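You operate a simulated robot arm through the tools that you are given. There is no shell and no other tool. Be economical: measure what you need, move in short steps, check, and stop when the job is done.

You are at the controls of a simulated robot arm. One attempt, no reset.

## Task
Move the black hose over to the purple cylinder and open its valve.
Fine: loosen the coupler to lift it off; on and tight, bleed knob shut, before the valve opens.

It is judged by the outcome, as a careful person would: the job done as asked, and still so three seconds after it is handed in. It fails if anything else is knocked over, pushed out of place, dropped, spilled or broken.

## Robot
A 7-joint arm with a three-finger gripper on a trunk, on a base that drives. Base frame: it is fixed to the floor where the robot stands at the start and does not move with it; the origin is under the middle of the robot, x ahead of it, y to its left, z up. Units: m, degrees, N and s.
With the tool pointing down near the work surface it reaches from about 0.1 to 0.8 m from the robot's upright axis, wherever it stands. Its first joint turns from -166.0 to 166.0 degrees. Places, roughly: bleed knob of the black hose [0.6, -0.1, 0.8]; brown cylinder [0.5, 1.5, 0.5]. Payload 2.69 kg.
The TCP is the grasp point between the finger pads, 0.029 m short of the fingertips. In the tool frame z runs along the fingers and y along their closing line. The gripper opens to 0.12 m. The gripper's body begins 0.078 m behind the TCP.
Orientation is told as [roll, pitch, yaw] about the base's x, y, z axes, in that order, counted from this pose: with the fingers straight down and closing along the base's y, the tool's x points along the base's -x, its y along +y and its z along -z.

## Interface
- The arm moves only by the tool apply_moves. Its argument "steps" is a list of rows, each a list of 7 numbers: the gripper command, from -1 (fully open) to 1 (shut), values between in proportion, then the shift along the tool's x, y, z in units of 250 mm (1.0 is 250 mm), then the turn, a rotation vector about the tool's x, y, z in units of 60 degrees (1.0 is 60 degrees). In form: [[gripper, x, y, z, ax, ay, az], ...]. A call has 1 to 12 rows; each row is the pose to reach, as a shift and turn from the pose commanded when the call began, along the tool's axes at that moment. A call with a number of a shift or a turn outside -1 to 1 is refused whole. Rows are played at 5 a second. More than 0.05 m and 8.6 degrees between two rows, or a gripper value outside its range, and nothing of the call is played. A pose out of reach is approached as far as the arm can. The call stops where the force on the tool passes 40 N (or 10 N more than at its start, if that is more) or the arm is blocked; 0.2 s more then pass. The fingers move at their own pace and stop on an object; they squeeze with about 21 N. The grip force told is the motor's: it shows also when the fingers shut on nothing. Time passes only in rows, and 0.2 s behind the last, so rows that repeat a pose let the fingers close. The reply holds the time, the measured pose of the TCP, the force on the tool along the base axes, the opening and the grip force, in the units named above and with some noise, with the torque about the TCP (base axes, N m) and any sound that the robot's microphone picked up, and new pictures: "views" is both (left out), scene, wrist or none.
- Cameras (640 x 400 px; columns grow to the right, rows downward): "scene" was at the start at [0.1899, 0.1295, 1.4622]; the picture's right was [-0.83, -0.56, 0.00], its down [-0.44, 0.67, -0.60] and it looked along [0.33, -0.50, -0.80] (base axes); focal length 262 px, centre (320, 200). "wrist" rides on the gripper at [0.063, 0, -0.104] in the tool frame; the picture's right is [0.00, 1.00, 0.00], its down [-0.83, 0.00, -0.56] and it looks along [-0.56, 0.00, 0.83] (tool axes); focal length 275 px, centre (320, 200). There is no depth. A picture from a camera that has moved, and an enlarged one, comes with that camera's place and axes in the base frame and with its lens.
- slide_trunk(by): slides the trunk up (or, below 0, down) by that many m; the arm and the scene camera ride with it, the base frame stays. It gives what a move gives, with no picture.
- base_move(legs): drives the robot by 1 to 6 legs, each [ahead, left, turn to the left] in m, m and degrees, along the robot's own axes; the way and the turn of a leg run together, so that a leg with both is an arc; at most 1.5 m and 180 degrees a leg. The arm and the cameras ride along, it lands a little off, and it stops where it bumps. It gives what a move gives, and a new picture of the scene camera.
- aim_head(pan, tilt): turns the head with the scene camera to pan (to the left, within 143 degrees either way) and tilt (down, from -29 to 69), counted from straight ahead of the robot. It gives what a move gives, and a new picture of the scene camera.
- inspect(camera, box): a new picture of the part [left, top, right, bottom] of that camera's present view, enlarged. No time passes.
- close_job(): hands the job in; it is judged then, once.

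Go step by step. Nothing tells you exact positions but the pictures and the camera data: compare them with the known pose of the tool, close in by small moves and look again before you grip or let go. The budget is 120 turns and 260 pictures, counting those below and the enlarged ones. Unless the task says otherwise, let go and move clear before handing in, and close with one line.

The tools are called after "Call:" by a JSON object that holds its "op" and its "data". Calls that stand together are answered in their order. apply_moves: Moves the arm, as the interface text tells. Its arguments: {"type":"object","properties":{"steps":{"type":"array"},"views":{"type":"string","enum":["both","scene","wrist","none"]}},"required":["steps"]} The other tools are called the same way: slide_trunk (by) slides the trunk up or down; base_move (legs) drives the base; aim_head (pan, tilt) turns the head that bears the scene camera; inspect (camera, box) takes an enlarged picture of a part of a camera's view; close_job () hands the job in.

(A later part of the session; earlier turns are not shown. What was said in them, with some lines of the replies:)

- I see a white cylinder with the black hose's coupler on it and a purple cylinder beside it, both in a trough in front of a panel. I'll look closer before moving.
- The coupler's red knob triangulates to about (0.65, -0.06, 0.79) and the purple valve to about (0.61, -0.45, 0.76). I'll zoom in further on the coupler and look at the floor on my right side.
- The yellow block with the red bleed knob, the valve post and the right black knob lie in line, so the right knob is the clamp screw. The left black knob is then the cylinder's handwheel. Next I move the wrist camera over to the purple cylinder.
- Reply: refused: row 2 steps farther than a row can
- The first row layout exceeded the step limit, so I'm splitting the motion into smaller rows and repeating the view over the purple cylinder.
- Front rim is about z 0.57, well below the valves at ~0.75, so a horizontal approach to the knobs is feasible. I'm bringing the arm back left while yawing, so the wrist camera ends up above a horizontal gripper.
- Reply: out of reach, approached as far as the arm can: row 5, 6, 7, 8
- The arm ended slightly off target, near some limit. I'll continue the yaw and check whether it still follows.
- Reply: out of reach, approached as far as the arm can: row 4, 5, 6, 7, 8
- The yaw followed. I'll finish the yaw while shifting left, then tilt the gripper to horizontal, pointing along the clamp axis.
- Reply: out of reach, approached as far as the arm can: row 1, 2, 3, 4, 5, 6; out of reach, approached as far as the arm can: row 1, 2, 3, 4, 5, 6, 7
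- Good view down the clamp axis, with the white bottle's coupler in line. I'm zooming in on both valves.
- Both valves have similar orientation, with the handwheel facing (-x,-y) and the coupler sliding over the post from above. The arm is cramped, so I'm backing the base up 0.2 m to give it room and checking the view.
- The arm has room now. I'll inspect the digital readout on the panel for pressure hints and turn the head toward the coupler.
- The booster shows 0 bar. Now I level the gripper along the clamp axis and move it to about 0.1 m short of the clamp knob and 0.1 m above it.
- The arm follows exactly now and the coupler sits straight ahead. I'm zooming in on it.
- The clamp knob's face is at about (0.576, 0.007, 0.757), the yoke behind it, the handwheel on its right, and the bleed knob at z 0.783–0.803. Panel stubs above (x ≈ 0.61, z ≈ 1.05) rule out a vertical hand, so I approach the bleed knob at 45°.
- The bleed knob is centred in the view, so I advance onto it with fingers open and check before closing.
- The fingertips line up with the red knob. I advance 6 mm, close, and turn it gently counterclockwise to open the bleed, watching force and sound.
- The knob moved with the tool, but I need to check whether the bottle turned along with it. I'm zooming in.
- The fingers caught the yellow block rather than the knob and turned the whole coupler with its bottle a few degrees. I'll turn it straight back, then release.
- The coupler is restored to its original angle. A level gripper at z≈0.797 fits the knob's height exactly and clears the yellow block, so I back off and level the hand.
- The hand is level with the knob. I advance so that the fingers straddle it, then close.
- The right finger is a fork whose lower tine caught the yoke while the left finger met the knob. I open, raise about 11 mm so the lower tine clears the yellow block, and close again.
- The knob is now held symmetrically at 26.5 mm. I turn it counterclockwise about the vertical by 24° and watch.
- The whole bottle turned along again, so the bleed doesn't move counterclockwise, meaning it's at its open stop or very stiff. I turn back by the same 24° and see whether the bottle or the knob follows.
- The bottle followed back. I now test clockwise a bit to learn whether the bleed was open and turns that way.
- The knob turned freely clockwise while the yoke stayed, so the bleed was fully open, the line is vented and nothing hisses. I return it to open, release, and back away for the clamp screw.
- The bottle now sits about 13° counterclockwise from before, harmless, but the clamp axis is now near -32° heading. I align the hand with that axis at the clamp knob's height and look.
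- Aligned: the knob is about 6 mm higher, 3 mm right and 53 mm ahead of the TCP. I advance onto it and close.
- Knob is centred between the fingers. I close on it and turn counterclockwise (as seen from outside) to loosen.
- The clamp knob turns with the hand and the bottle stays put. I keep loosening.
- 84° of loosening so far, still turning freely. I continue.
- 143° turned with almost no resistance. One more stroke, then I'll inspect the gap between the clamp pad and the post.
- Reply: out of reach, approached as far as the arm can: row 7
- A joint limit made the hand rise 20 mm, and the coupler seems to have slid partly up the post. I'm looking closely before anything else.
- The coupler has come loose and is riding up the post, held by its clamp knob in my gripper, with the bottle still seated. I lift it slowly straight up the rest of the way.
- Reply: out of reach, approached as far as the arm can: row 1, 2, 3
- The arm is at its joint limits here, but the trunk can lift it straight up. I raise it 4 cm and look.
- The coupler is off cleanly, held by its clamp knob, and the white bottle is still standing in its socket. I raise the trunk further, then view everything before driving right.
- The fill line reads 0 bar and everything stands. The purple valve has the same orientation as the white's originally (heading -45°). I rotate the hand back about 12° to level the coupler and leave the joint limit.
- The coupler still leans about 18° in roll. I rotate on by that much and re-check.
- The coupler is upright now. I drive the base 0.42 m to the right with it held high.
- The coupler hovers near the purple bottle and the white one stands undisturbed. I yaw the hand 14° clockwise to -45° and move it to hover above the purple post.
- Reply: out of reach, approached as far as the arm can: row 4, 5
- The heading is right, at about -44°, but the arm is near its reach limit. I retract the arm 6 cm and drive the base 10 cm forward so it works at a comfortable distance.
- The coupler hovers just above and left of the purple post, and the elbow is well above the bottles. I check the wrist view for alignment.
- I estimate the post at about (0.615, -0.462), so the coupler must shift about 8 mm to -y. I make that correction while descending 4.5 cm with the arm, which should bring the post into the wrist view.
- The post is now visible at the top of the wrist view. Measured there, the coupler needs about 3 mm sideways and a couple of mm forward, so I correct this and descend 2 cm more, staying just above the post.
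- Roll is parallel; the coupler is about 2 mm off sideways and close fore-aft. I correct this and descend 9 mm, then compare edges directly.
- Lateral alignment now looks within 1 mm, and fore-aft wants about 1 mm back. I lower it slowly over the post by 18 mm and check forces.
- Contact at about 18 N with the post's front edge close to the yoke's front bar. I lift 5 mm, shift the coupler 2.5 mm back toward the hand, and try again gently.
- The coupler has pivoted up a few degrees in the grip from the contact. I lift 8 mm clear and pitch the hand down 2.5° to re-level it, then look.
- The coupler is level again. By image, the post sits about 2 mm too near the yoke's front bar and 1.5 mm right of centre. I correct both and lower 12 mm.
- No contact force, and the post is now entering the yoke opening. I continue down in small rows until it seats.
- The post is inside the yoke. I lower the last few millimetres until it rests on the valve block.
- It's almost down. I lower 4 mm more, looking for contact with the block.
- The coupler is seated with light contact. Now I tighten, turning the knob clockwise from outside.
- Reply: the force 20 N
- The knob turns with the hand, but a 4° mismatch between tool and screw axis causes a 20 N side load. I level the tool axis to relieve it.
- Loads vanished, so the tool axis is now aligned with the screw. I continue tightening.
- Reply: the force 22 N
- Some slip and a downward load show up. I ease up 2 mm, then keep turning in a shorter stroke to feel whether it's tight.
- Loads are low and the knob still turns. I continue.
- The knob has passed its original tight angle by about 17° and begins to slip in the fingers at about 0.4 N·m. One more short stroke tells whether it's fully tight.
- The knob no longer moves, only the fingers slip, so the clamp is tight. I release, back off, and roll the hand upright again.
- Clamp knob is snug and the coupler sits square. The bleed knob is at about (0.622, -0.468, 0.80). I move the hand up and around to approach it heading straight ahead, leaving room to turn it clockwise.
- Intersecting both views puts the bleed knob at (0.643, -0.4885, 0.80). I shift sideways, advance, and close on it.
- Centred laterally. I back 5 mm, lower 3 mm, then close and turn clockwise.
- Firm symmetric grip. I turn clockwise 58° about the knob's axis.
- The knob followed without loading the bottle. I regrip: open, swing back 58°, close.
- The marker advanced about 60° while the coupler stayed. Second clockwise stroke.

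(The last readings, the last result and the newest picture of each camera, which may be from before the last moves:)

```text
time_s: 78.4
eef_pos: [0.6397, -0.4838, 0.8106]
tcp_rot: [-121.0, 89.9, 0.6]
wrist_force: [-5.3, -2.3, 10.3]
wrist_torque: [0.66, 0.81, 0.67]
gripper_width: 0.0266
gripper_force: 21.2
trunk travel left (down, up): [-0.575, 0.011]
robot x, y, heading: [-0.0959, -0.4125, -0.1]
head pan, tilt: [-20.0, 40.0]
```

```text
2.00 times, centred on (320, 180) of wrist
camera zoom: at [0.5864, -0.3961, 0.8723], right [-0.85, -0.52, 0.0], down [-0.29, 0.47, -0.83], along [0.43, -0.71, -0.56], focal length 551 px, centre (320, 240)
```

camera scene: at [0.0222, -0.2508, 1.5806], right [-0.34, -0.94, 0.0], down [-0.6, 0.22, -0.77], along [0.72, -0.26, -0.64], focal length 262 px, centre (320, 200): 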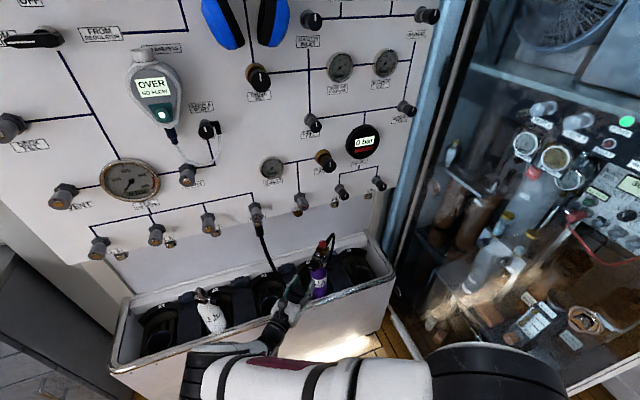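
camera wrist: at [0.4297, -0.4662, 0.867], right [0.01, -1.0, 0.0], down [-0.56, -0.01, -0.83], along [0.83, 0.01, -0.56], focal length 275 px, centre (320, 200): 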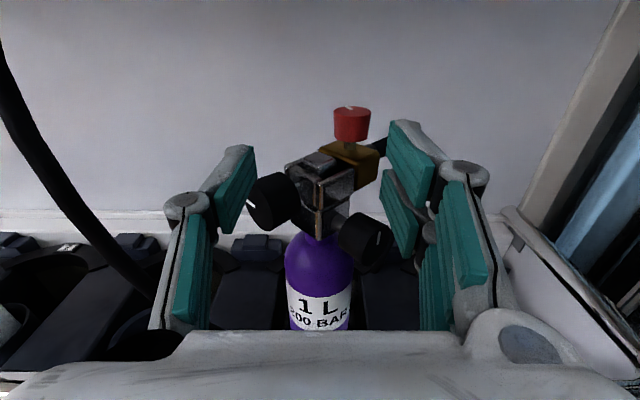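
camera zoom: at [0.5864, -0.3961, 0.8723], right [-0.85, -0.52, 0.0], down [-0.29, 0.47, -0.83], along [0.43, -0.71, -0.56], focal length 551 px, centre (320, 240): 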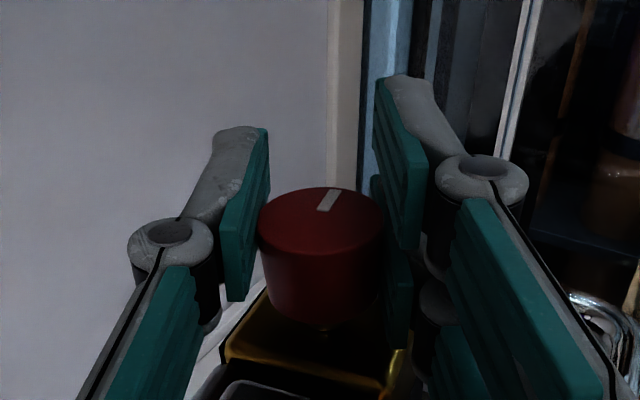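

Torque rose to 0.67 N·m, the knob stopped, and the fingers slipped while the bottle yawed a little, so the bleed is firmly shut. I release and back off to look for the handwheel.

Call:
{"op": "apply_moves", "data": {"steps": [[0.3, 0, 0, 0, 0, 0, 0], [-0.1, 0.01, 0, 0, 0, 0, 0], [-0.1, 0.04, 0, -0.1, 0, 0, 0], [-0.1, 0.08, 0, -0.28, 0, 0, 0], [-0.1, 0.08, 0, -0.44, 0, 0, 0]], "views": "both"}}

Call:
{"op": "inspect", "data": {"camera": "scene", "box": [290, 220, 360, 290]}}

```text
time_s: 79.6
eef_pos: [0.582, -0.3928, 0.831]
tcp_rot: [-48.7, 89.8, 73.1]
wrist_force: [0.0, 0.7, 0.7]
wrist_torque: [-0.02, 0.01, 0.03]
gripper_width: 0.066
gripper_force: 0.1
trunk travel left (down, up): [-0.575, 0.011]
robot x, y, heading: [-0.0925, -0.4105, 0.0]
head pan, tilt: [-20.0, 40.0]
camera scene: at [0.0225, -0.2514, 1.5806], right [-0.34, -0.94, 0.0], down [-0.6, 0.22, -0.77], along [0.72, -0.26, -0.64], focal length 262 px, centre (320, 200)
camera wrist: at [0.529, -0.3026, 0.8924], right [-0.85, -0.53, 0.0], down [-0.29, 0.47, -0.83], along [0.43, -0.71, -0.56], focal length 275 px, centre (320, 200)
```

scene: 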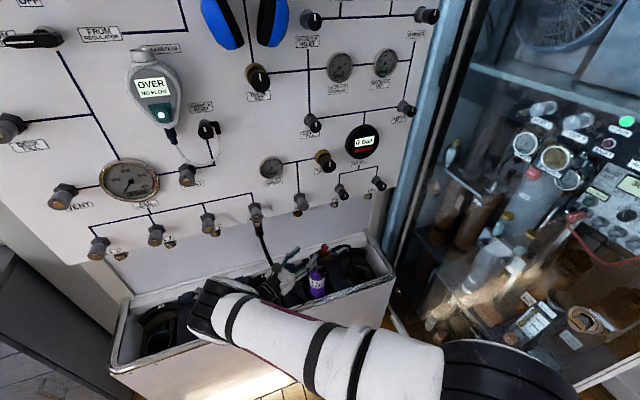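
wrist: 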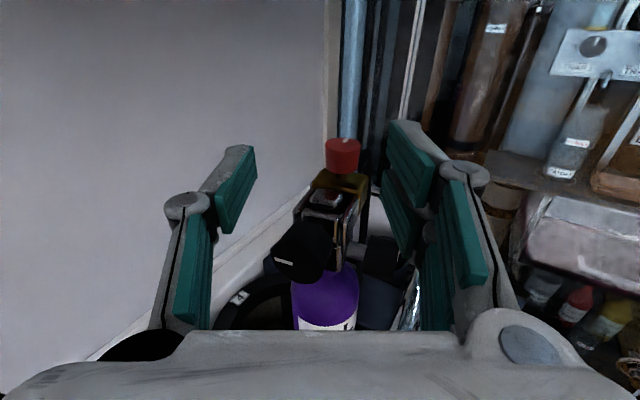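

```text
5.71 times, centred on (325, 255) of scene
camera zoom: at [0.0225, -0.2514, 1.5806], right [-0.34, -0.94, 0.0], down [-0.6, 0.22, -0.77], along [0.72, -0.26, -0.64], focal length 1498 px, centre (291, -114)
```

zoom: 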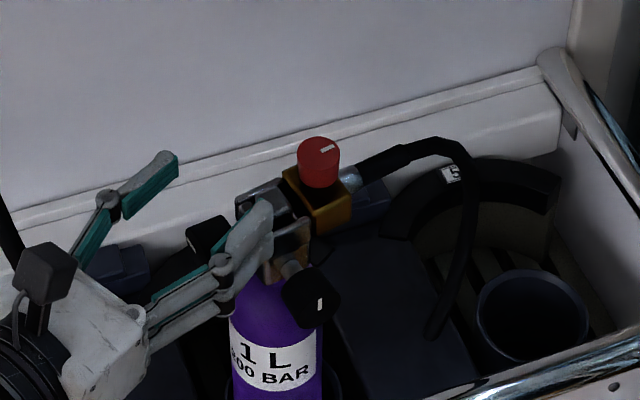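

The bottle yawed roughly 40° clockwise, so the handwheel now faces almost straight toward the robot, which is convenient. I swing the hand around to approach it heading forward.

Call:
{"op": "apply_moves", "data": {"steps": [[-0.1, 0, 0.05, -0.14, 0, 0, 0], [-0.1, 0, 0.12, -0.2, 0.13, 0, 0], [-0.1, -0.01, 0.2, -0.18, 0.27, 0, 0], [-0.1, -0.03, 0.28, -0.16, 0.41, 0, 0], [-0.1, -0.05, 0.36, -0.13, 0.55, 0, 0], [-0.1, -0.07, 0.43, -0.1, 0.69, 0, 0], [-0.1, -0.1, 0.49, -0.08, 0.83, 0, 0], [-0.1, -0.12, 0.536, -0.059, 0.967, 0, 0]], "views": "wrist"}}

Call:
{"op": "inspect", "data": {"camera": "wrist", "box": [220, 80, 420, 280]}}

```text
time_s: 81.4
eef_pos: [0.4594, -0.4494, 0.7988]
tcp_rot: [-59.1, 89.8, 120.9]
wrist_force: [-0.6, 0.9, -0.6]
wrist_torque: [0.01, 0.01, -0.05]
gripper_width: 0.066
gripper_force: 0.1
trunk travel left (down, up): [-0.575, 0.011]
robot x, y, heading: [-0.0978, -0.4133, 0.1]
head pan, tilt: [-20.0, 40.0]
camera wrist: at [0.357, -0.4485, 0.8614], right [0.0, -1.0, 0.0], down [-0.56, 0.0, -0.83], along [0.83, 0.0, -0.56], focal length 275 px, centre (320, 200)
```

wrist: 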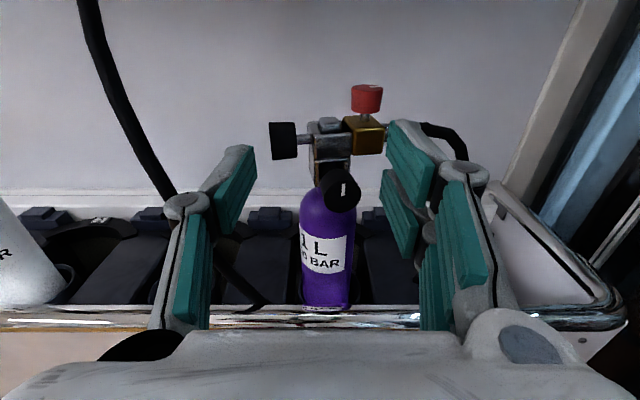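

```text
2.00 times, centred on (320, 180) of wrist
camera zoom: at [0.357, -0.4485, 0.8614], right [0.0, -1.0, 0.0], down [-0.56, 0.0, -0.83], along [0.83, 0.0, -0.56], focal length 551 px, centre (320, 240)
```

zoom: 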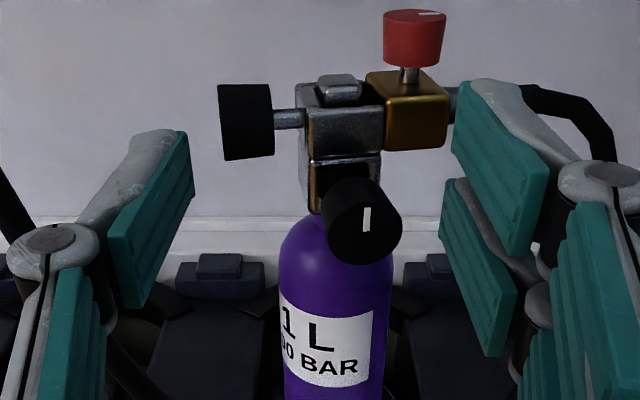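

The handwheel faces me, about 10° to the right, at roughly (0.556, -0.469, 0.737). I align the hand with its axis, 6 cm short.

Call:
{"op": "apply_moves", "data": {"steps": [[0.1, -0.08, 0.04, 0.04, 0.06, 0, 0], [0.167, -0.16, 0.08, 0.09, 0.12, 0, 0], [0.167, -0.248, 0.118, 0.15, 0.167, 0, 0], [0.167, -0.248, 0.118, 0.15, 0.167, 0, 0]], "views": "none"}}

Call:
{"op": "inspect", "data": {"camera": "wrist", "box": [220, 60, 420, 260]}}

```text
time_s: 82.4
eef_pos: [0.5014, -0.4704, 0.7586]
tcp_rot: [-37.1, 89.9, 152.7]
wrist_force: [0.1, 0.2, -0.9]
wrist_torque: [0.05, 0.05, 0.0]
gripper_width: 0.0497
gripper_force: 0.0
out of reach, approached as far as the arm can: row 3, 4
trunk travel left (down, up): [-0.575, 0.011]
robot x, y, heading: [-0.0959, -0.4137, 0.0]
head pan, tilt: [-20.0, 40.0]
```

```text
2.00 times, centred on (320, 160) of wrist
camera zoom: at [0.3998, -0.4878, 0.8213], right [0.17, -0.99, 0.0], down [-0.55, -0.1, -0.83], along [0.82, 0.14, -0.56], focal length 551 px, centre (320, 280)
```

zoom: 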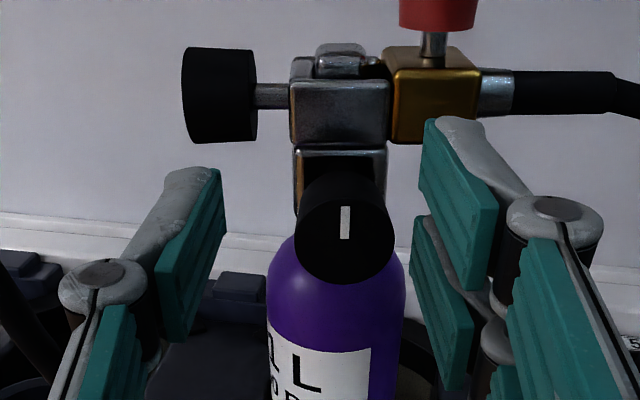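

The heading is right; the wheel is 27 mm lower, 9 mm right and 62 mm ahead. The arm is at a limit for going lower, so I lower the trunk 27 mm, which also moves it 28 mm forward.

Call:
{"op": "slide_trunk", "data": {"by": -0.026}}

Call:
{"op": "inspect", "data": {"camera": "wrist", "box": [220, 80, 420, 280]}}

```text
time_s: 83.1
eef_pos: [0.5335, -0.47, 0.7347]
tcp_rot: [-42.9, 89.9, 146.7]
wrist_force: [-0.5, 0.7, -0.5]
wrist_torque: [-0.01, 0.02, 0.01]
gripper_width: 0.0499
gripper_force: 0.0
trunk travel left (down, up): [-0.549, 0.037]
robot x, y, heading: [-0.0935, -0.4159, 0.1]
head pan, tilt: [-20.0, 40.0]
```

```text
2.00 times, centred on (320, 180) of wrist
camera zoom: at [0.4332, -0.4876, 0.796], right [0.17, -0.99, 0.0], down [-0.55, -0.1, -0.83], along [0.82, 0.14, -0.56], focal length 551 px, centre (320, 240)
```

zoom: 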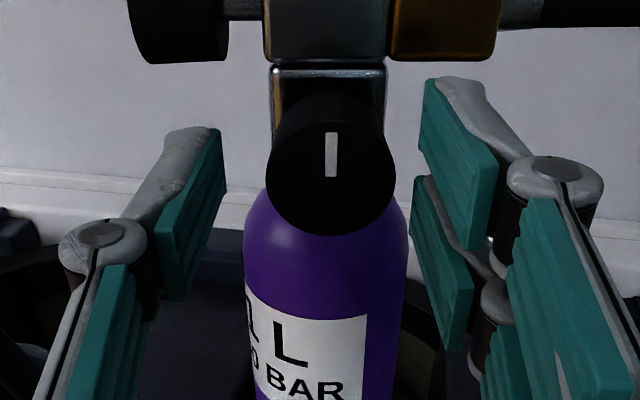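

Centred vertically. I advance 25 mm and 3 mm right, then close on the handwheel.

Call:
{"op": "apply_moves", "data": {"steps": [[0.167, 0, 0.011, 0.05, 0, 0, 0], [0.167, 0, 0.011, 0.1, 0, 0, 0], [0.6, 0, 0.011, 0.1, 0, 0, 0], [1, 0, 0.011, 0.1, 0, 0, 0], [1, 0, 0.011, 0.1, 0, 0, 0]], "views": "none"}}

Call:
{"op": "inspect", "data": {"camera": "wrist", "box": [220, 80, 420, 280]}}

```text
time_s: 84.3
eef_pos: [0.56, -0.4695, 0.7328]
tcp_rot: [-42.1, 89.9, 147.6]
wrist_force: [-0.4, -1.6, 0.7]
wrist_torque: [-0.03, -0.08, -0.03]
gripper_width: 0.0317
gripper_force: 20.1
trunk travel left (down, up): [-0.549, 0.037]
robot x, y, heading: [-0.0966, -0.4129, -0.0]
head pan, tilt: [-20.0, 40.0]
```

```text
2.00 times, centred on (320, 180) of wrist
camera zoom: at [0.4582, -0.4857, 0.7952], right [0.17, -0.99, 0.0], down [-0.55, -0.1, -0.83], along [0.82, 0.14, -0.56], focal length 551 px, centre (320, 240)
```

zoom: 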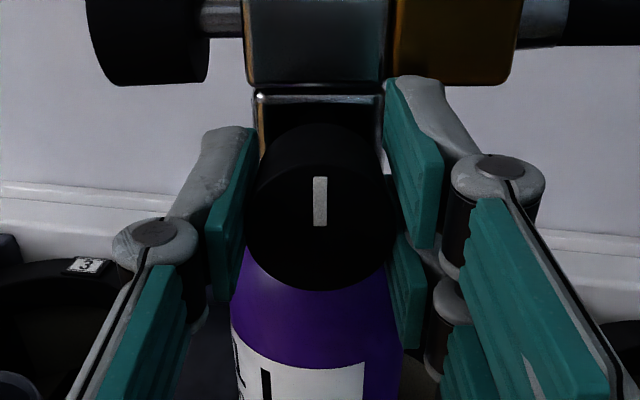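

Gripped on the handwheel. I turn it counterclockwise to open the valve, watching for hiss.

Call:
{"op": "apply_moves", "data": {"steps": [[1, 0, 0, 0, 0, 0, -0.1], [1, 0, 0, 0, 0, 0, -0.2], [1, 0, 0, 0, 0, 0, -0.34], [1, 0, 0, 0, 0, 0, -0.48], [1, 0, 0, 0, 0, 0, -0.62], [1, 0, 0, 0, 0, 0, -0.76], [1, 0, 0, 0, 0, 0, -0.9]], "views": "none"}}

Call:
{"op": "inspect", "data": {"camera": "wrist", "box": [220, 80, 420, 280]}}

Call:
{"op": "inspect", "data": {"camera": "scene", "box": [290, 220, 360, 290]}}

```text
time_s: 85.9
eef_pos: [0.5613, -0.4685, 0.7331]
tcp_rot: [89.7, 35.9, -80.5]
wrist_force: [1.3, 1.0, -1.4]
wrist_torque: [-0.1, 0.68, 0.01]
gripper_width: 0.0319
gripper_force: 21.2
trunk travel left (down, up): [-0.549, 0.037]
robot x, y, heading: [-0.0977, -0.4149, 0.1]
head pan, tilt: [-20.0, 40.0]
```

```text
2.00 times, centred on (320, 180) of wrist
camera zoom: at [0.4503, -0.4361, 0.7693], right [0.1, -0.57, 0.81], down [-0.44, -0.76, -0.48], along [0.89, -0.31, -0.33], focal length 551 px, centre (320, 240)
```

zoom: 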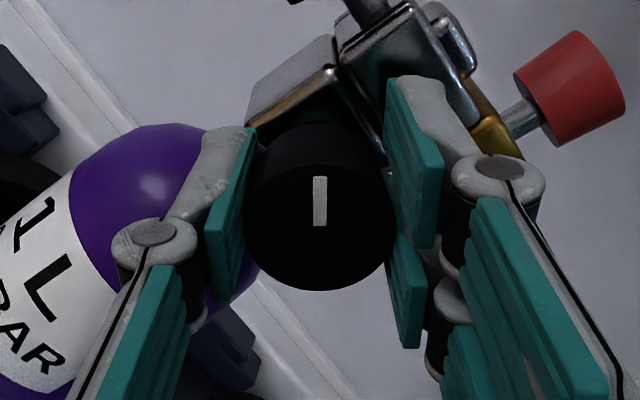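

```text
5.71 times, centred on (325, 255) of scene
camera zoom: at [0.0564, -0.251, 1.5549], right [-0.34, -0.94, 0.0], down [-0.6, 0.22, -0.77], along [0.72, -0.26, -0.64], focal length 1498 px, centre (291, -114)
```

zoom: 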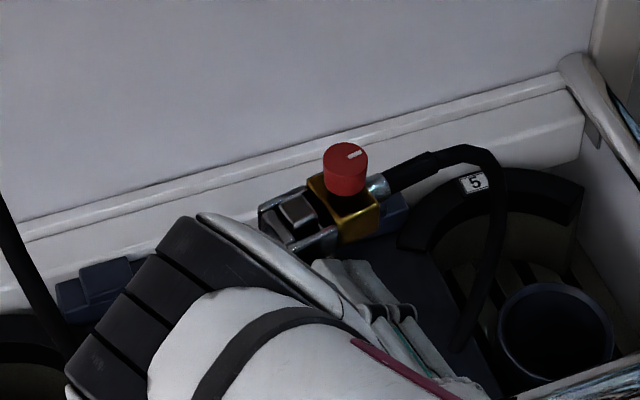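

54° open, no hiss, no slip. I continue opening.

Call:
{"op": "apply_moves", "data": {"steps": [[1, 0, 0, 0, 0, 0, -0.14], [1, 0, 0, 0, 0, 0, -0.28], [1, 0, 0, 0, 0, 0, -0.42], [1, 0, 0, 0, 0, 0, -0.56], [1, 0, 0, 0, 0, 0, -0.7], [1, 0, 0, 0, 0, 0, -0.84], [1, 0, 0, 0, 0, 0, -0.98]], "views": "none"}}

Call:
{"op": "inspect", "data": {"camera": "wrist", "box": [220, 80, 420, 280]}}

Call:
{"op": "aim_head", "data": {"pan": 10, "tilt": 40}}

```text
time_s: 87.5
eef_pos: [0.5608, -0.4679, 0.733]
tcp_rot: [89.8, -22.9, -80.2]
wrist_force: [2.0, -0.7, -22.0]
wrist_torque: [0.03, 0.46, 0.01]
gripper_width: 0.0321
gripper_force: 20.9
trunk travel left (down, up): [-0.549, 0.037]
robot x, y, heading: [-0.1022, -0.4137, -0.1]
head pan, tilt: [-20.0, 40.0]
```

```text
2.00 times, centred on (320, 180) of wrist
camera zoom: at [0.4491, -0.4293, 0.7077], right [-0.06, 0.39, 0.92], down [-0.42, -0.85, 0.33], along [0.91, -0.36, 0.22], focal length 551 px, centre (320, 240)
```

zoom: 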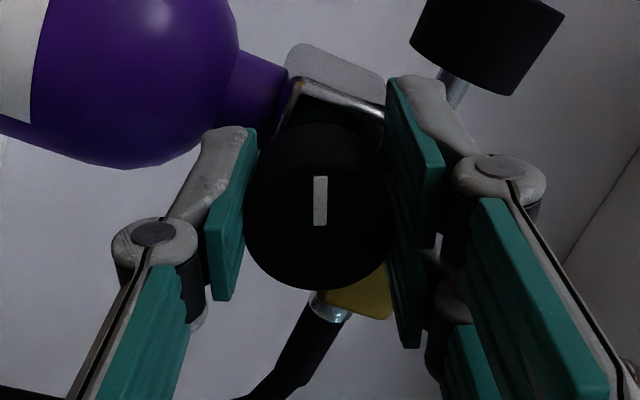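

```text
time_s: 88.5
eef_pos: [0.5608, -0.4689, 0.7328]
tcp_rot: [89.8, -22.6, -80.3]
wrist_force: [1.7, -0.1, -20.6]
wrist_torque: [-0.01, 0.43, -0.07]
gripper_width: 0.0324
gripper_force: 21.3
trunk travel left (down, up): [-0.549, 0.037]
robot x, y, heading: [-0.0992, -0.4157, -0.0]
head pan, tilt: [10.0, 40.0]
camera scene: at [0.0604, -0.2072, 1.555], right [0.17, -0.98, 0.0], down [-0.63, -0.11, -0.77], along [0.75, 0.13, -0.64], focal length 262 px, centre (320, 200)
```

scene: 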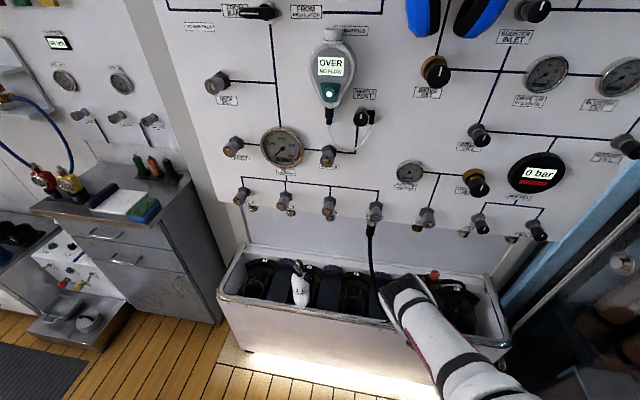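

113° open, the white bottle and all else are fine. A 22 N upward pull comes from a slightly off-axis grip, so I ease it down 2 mm while continuing to turn.

Call:
{"op": "apply_moves", "data": {"steps": [[1, 0.003, -0.0074, 0, 0, 0, 0], [1, 0.003, -0.0074, 0, 0, 0, -0.14], [1, 0.003, -0.0074, 0, 0, 0, -0.28], [1, 0.003, -0.0074, 0, 0, 0, -0.42], [1, 0.003, -0.0074, 0, 0, 0, -0.56], [1, 0.003, -0.0074, 0, 0, 0, -0.7], [1, 0.003, -0.0074, 0, 0, 0, -0.84]], "views": "none"}}

Call:
{"op": "inspect", "data": {"camera": "wrist", "box": [220, 80, 420, 280]}}

```text
time_s: 90.1
eef_pos: [0.5606, -0.4692, 0.7313]
tcp_rot: [89.9, -73.4, -80.2]
wrist_force: [-0.4, -0.4, -13.5]
wrist_torque: [-0.09, 0.53, -0.06]
gripper_width: 0.0311
gripper_force: 21.3
trunk travel left (down, up): [-0.549, 0.037]
robot x, y, heading: [-0.0978, -0.4146, -0.0]
head pan, tilt: [10.0, 40.0]
```

```text
2.00 times, centred on (320, 180) of wrist
camera zoom: at [0.4556, -0.4688, 0.6701], right [-0.16, 0.95, 0.28], down [-0.51, -0.33, 0.8], along [0.85, -0.02, 0.53], focal length 551 px, centre (320, 240)
```

zoom: 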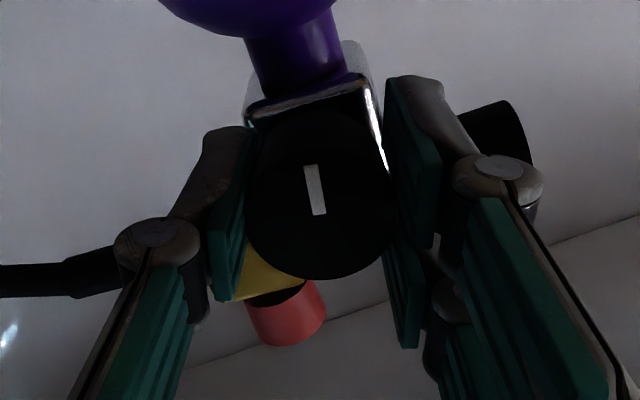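

About 155° open with no stop yet. I open the fingers, back out slightly, and roll back for another stroke so the valve is fully open.

Call:
{"op": "apply_moves", "data": {"steps": [[0.4, 0, 0, 0, 0, 0, 0], [0.1, 0, 0, 0, 0, 0, 0], [0.1, 0, 0, -0.08, 0, 0, 0], [0.1, 0, 0, -0.16, 0, 0, 0], [0.1, 0, 0, -0.16, 0, 0, 0.14], [0.1, 0, 0, -0.16, 0, 0, 0.28], [0.1, 0, 0, -0.16, 0, 0, 0.42], [0.1, 0, 0, -0.16, 0, 0, 0.56], [0.1, 0, 0, -0.16, 0, 0, 0.7], [0.1, 0, 0, -0.16, 0, 0, 0.84], [0.1, 0, 0, -0.16, 0, 0, 0.98]], "views": "none"}}

Call:
{"op": "apply_moves", "data": {"steps": [[0.1, 0, 0, 0, 0, 0, 0.14], [0.1, 0, 0, 0, 0, 0, 0.28], [0.1, 0, 0, 0, 0, 0, 0.42], [0.1, 0, 0, 0, 0, 0, 0.56], [0.1, 0, 0, 0, 0, 0, 0.7], [0.1, 0, 0, 0, 0, 0, 0.84], [0.1, 0, 0, 0, 0, 0, 0.98]], "views": "none"}}

Call:
{"op": "apply_moves", "data": {"steps": [[0.1, 0, 0, 0, 0, 0, 0.14], [0.1, 0, 0, 0, 0, 0, 0.28], [0.1, 0, 0, 0, 0, 0, 0.42], [0.1, 0, 0, 0, 0, 0, 0.56], [0.1, 0, 0, 0, 0, 0, 0.7]], "views": "wrist"}}

Call:
{"op": "inspect", "data": {"camera": "wrist", "box": [220, 80, 420, 280]}}

```text
time_s: 92.5
eef_pos: [0.5232, -0.4725, 0.7364]
tcp_rot: [89.9, -14.2, -80.2]
wrist_force: [0.2, -0.8, -1.3]
wrist_torque: [-0.04, 0.01, -0.02]
gripper_width: 0.054
gripper_force: 0.0
out of reach, approached as far as the arm can: row 4, 5, 6, 7, 8, 9, 10, 11
trunk travel left (down, up): [-0.549, 0.037]
robot x, y, heading: [-0.1017, -0.411, -0.0]
head pan, tilt: [10.0, 40.0]
```

```text
time_s: 94.1
eef_pos: [0.5232, -0.4737, 0.738]
tcp_rot: [89.8, 44.7, -80.3]
wrist_force: [0.3, -0.3, 0.4]
wrist_torque: [0.03, -0.03, 0.03]
gripper_width: 0.054
gripper_force: 0.0
trunk travel left (down, up): [-0.549, 0.037]
robot x, y, heading: [-0.0974, -0.4096, 0.1]
head pan, tilt: [10.0, 40.0]
```

```text
time_s: 95.3
eef_pos: [0.5229, -0.4722, 0.7393]
tcp_rot: [88.8, 86.6, -81.4]
wrist_force: [1.1, 0.0, 0.0]
wrist_torque: [-0.01, 0.0, 0.01]
gripper_width: 0.054
gripper_force: 0.1
trunk travel left (down, up): [-0.549, 0.037]
robot x, y, heading: [-0.096, -0.4154, -0.1]
head pan, tilt: [10.0, 40.0]
camera wrist: at [0.42, -0.4865, 0.8008], right [0.17, -0.98, 0.06], down [-0.54, -0.15, -0.83], along [0.82, 0.1, -0.56], focal length 275 px, centre (320, 200)
```

wrist: 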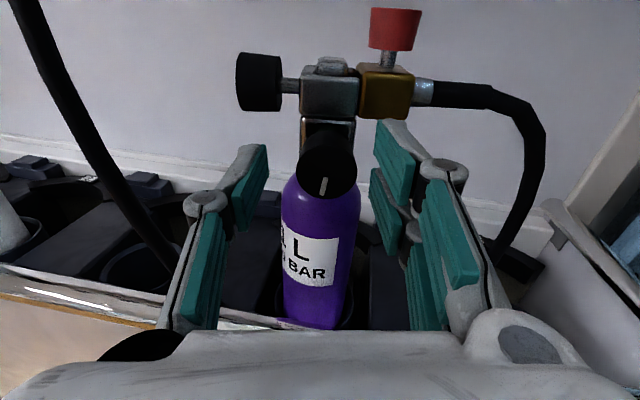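

```text
2.00 times, centred on (320, 180) of wrist
camera zoom: at [0.42, -0.4865, 0.8008], right [0.17, -0.98, 0.06], down [-0.54, -0.15, -0.83], along [0.82, 0.1, -0.56], focal length 551 px, centre (320, 240)
```

zoom: 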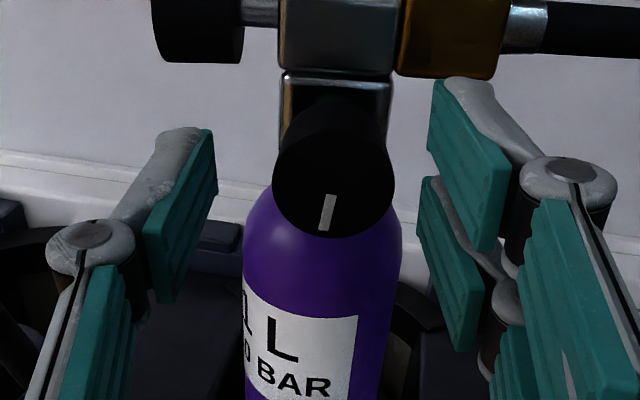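

The marker has gone from top to bottom, so the valve is a half turn open. I regrip for one more stroke to open it further.

Call:
{"op": "apply_moves", "data": {"steps": [[0.15, -0.03, 0.014, 0.02, 0, 0, 0], [0.167, -0.03, 0.014, 0.07, 0, 0, 0], [0.167, -0.03, 0.014, 0.124, 0, 0, 0], [0.6, -0.03, 0.014, 0.124, 0, 0, 0], [1, -0.03, 0.014, 0.124, 0, 0, 0], [1, -0.03, 0.014, 0.124, 0, 0, 0]], "views": "none"}}

Call:
{"op": "inspect", "data": {"camera": "wrist", "box": [220, 80, 420, 280]}}

```text
time_s: 96.7
eef_pos: [0.5544, -0.471, 0.7304]
tcp_rot: [89.0, 86.5, -81.4]
wrist_force: [2.3, -3.7, 0.6]
wrist_torque: [0.01, 0.01, -0.17]
gripper_width: 0.0315
gripper_force: 20.9
out of reach, approached as far as the arm can: row 1
trunk travel left (down, up): [-0.549, 0.037]
robot x, y, heading: [-0.0974, -0.4149, -0.1]
head pan, tilt: [10.0, 40.0]
```

```text
2.00 times, centred on (320, 180) of wrist
camera zoom: at [0.4521, -0.4837, 0.7926], right [0.17, -0.98, 0.07], down [-0.54, -0.15, -0.83], along [0.82, 0.1, -0.56], focal length 551 px, centre (320, 240)
```

zoom: 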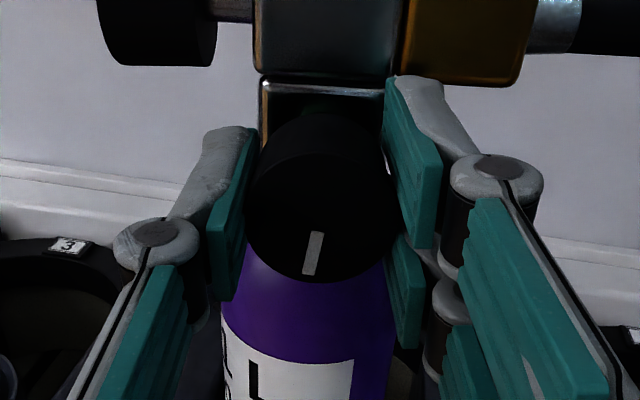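

Regripped squarely. Second opening stroke.

Call:
{"op": "apply_moves", "data": {"steps": [[1, 0, 0, 0, 0, 0, -0.14], [1, 0, 0, 0, 0, 0, -0.28], [1, 0, 0, 0, 0, 0, -0.42], [1, 0, 0, 0, 0, 0, -0.56], [1, 0, 0, 0, 0, 0, -0.7], [1, 0, 0, 0, 0, 0, -0.84], [1, 0, 0, 0, 0, 0, -0.98]], "views": "none"}}

Call:
{"op": "apply_moves", "data": {"steps": [[1, 0, 0, 0, 0, 0, -0.14], [1, 0, 0, 0, 0, 0, -0.28], [1, 0, 0, 0, 0, 0, -0.42], [1, 0, 0, 0, 0, 0, -0.56], [1, 0, 0, 0, 0, 0, -0.7]], "views": "none"}}

Call:
{"op": "inspect", "data": {"camera": "wrist", "box": [220, 80, 420, 280]}}

```text
time_s: 98.3
eef_pos: [0.5541, -0.4718, 0.7312]
tcp_rot: [89.9, 27.5, -80.5]
wrist_force: [1.7, -0.3, 0.8]
wrist_torque: [-0.04, 0.17, -0.04]
gripper_width: 0.031
gripper_force: 20.8
trunk travel left (down, up): [-0.549, 0.037]
robot x, y, heading: [-0.1002, -0.4144, -0.3]
head pan, tilt: [10.0, 40.0]
```

```text
time_s: 99.5
eef_pos: [0.5546, -0.4708, 0.7305]
tcp_rot: [89.8, -14.4, -80.3]
wrist_force: [3.9, -0.8, -0.1]
wrist_torque: [0.39, 0.17, -0.09]
gripper_width: 0.0308
gripper_force: 21.0
trunk travel left (down, up): [-0.549, 0.037]
robot x, y, heading: [-0.0985, -0.4111, -0.1]
head pan, tilt: [10.0, 40.0]
```

```text
2.00 times, centred on (320, 180) of wrist
camera zoom: at [0.4414, -0.4288, 0.7131], right [-0.04, 0.25, 0.97], down [-0.41, -0.89, 0.21], along [0.91, -0.39, 0.14], focal length 551 px, centre (320, 240)
```

zoom: 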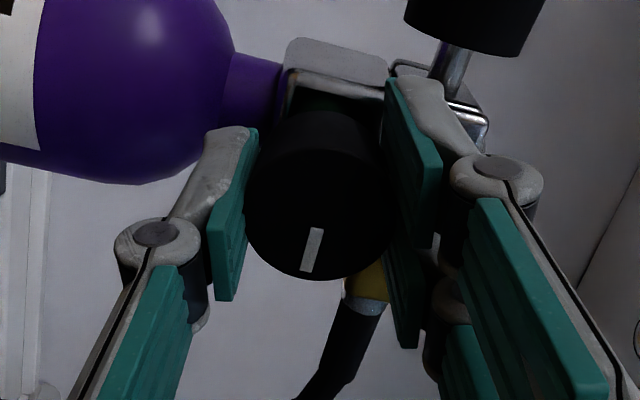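

The wheel followed, now about 265° open, with 0.4 N·m of resistance appearing. One more short turn to check for the stop.

Call:
{"op": "apply_moves", "data": {"steps": [[1, 0, 0, 0, 0, 0, -0.14], [1, 0, 0, 0, 0, 0, -0.28], [1, 0, 0, 0, 0, 0, -0.42], [1, 0, 0, 0, 0, 0, -0.56], [1, 0, 0, 0, 0, 0, -0.7]], "views": "none"}}

Call:
{"op": "inspect", "data": {"camera": "wrist", "box": [220, 80, 420, 280]}}

```text
time_s: 100.7
eef_pos: [0.5535, -0.4713, 0.7315]
tcp_rot: [90.2, -56.6, -80.4]
wrist_force: [0.5, -1.8, 0.1]
wrist_torque: [0.2, -0.05, -0.12]
gripper_width: 0.0314
gripper_force: 21.2
trunk travel left (down, up): [-0.549, 0.037]
robot x, y, heading: [-0.0973, -0.4125, 0.1]
head pan, tilt: [10.0, 40.0]
```

```text
2.00 times, centred on (320, 180) of wrist
camera zoom: at [0.4461, -0.4546, 0.6776], right [-0.14, 0.82, 0.55], down [-0.47, -0.54, 0.69], along [0.87, -0.16, 0.47], focal length 551 px, centre (320, 240)
```

zoom: 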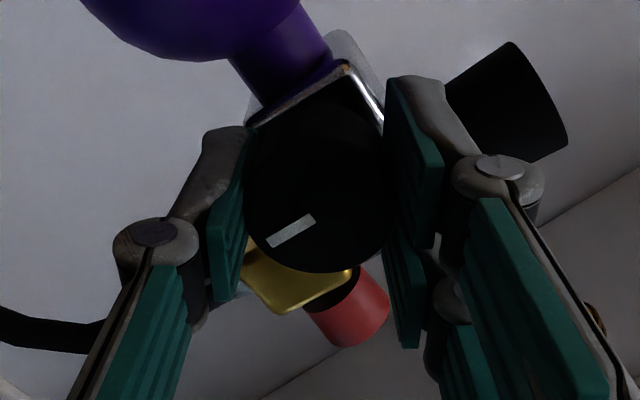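

The wheel has hit its stop, only the fingers slipped, so the valve is fully open. I release, back out, and drive away.

Call:
{"op": "apply_moves", "data": {"steps": [[0.4, 0, 0, 0, 0, 0, 0], [0.1, 0, 0, 0, 0, 0, 0], [0.1, 0, 0, -0.06, 0, 0, 0], [0.1, 0, 0, -0.12, 0, 0, 0]], "views": "none"}}

Call:
{"op": "base_move", "data": {"legs": [[-0.2, 0, 0]]}}

Call:
{"op": "aim_head", "data": {"pan": -12, "tilt": 35}}

Call:
{"op": "inspect", "data": {"camera": "scene", "box": [220, 180, 420, 300]}}

```text
time_s: 101.7
eef_pos: [0.526, -0.4742, 0.7372]
tcp_rot: [89.6, -56.3, -80.2]
wrist_force: [0.1, 0.7, 0.8]
wrist_torque: [-0.01, -0.01, 0.0]
gripper_width: 0.054
gripper_force: 0.0
out of reach, approached as far as the arm can: row 4
trunk travel left (down, up): [-0.549, 0.037]
robot x, y, heading: [-0.097, -0.4118, -0.1]
head pan, tilt: [10.0, 40.0]
```

```text
time_s: 103.3
eef_pos: [0.3176, -0.4728, 0.7362]
tcp_rot: [89.9, -56.3, -80.1]
wrist_force: [-0.4, 0.4, 0.4]
wrist_torque: [-0.02, 0.02, -0.03]
gripper_width: 0.0541
gripper_force: 0.0
trunk travel left (down, up): [-0.549, 0.037]
robot x, y, heading: [-0.3072, -0.4145, -0.2]
head pan, tilt: [10.0, 40.0]
camera scene: at [-0.1486, -0.207, 1.555], right [0.17, -0.98, 0.0], down [-0.63, -0.11, -0.77], along [0.75, 0.13, -0.64], focal length 262 px, centre (320, 200)
```

scene: 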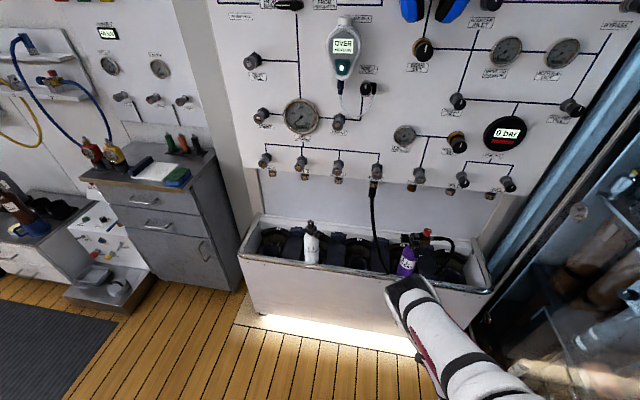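

```text
time_s: 104.2
eef_pos: [0.3181, -0.4739, 0.7375]
tcp_rot: [89.9, -56.3, -80.1]
wrist_force: [-0.6, -0.2, 0.0]
wrist_torque: [0.0, 0.0, -0.01]
gripper_width: 0.0539
gripper_force: 0.1
trunk travel left (down, up): [-0.549, 0.037]
robot x, y, heading: [-0.3067, -0.4096, 0.0]
head pan, tilt: [-12.0, 35.0]
camera scene: at [-0.1462, -0.24, 1.5626], right [-0.21, -0.98, 0.0], down [-0.56, 0.12, -0.82], along [0.8, -0.17, -0.57], focal length 262 px, centre (320, 200)
```

scene: 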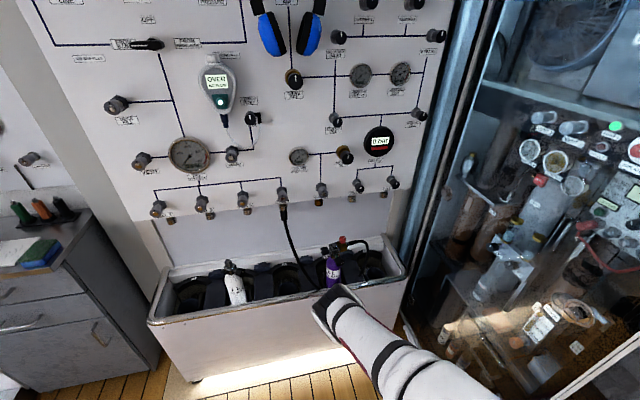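

```text
3.20 times, centred on (320, 240) of scene
camera zoom: at [-0.1462, -0.24, 1.5626], right [-0.21, -0.98, 0.0], down [-0.56, 0.12, -0.82], along [0.8, -0.17, -0.57], focal length 839 px, centre (320, 72)
```

zoom: 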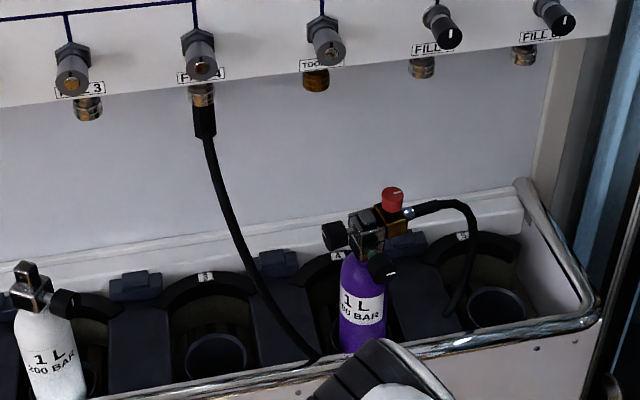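

The hose is on the purple cylinder, clamped tight, with the bleed shut and the valve fully open. There is no hiss, the white bottle stands in its socket, and the arm is clear, so I hand it in.

Call:
{"op": "close_job", "data": {}}

```text
The job is handed in.
```

The black hose is now on the purple cylinder: the coupler is clamped tight, the bleed knob is shut and the cylinder's valve is fully open, with no hiss heard. Both cylinders turned in their sockets while I worked, by about 13° for the white and 40° for the purple.
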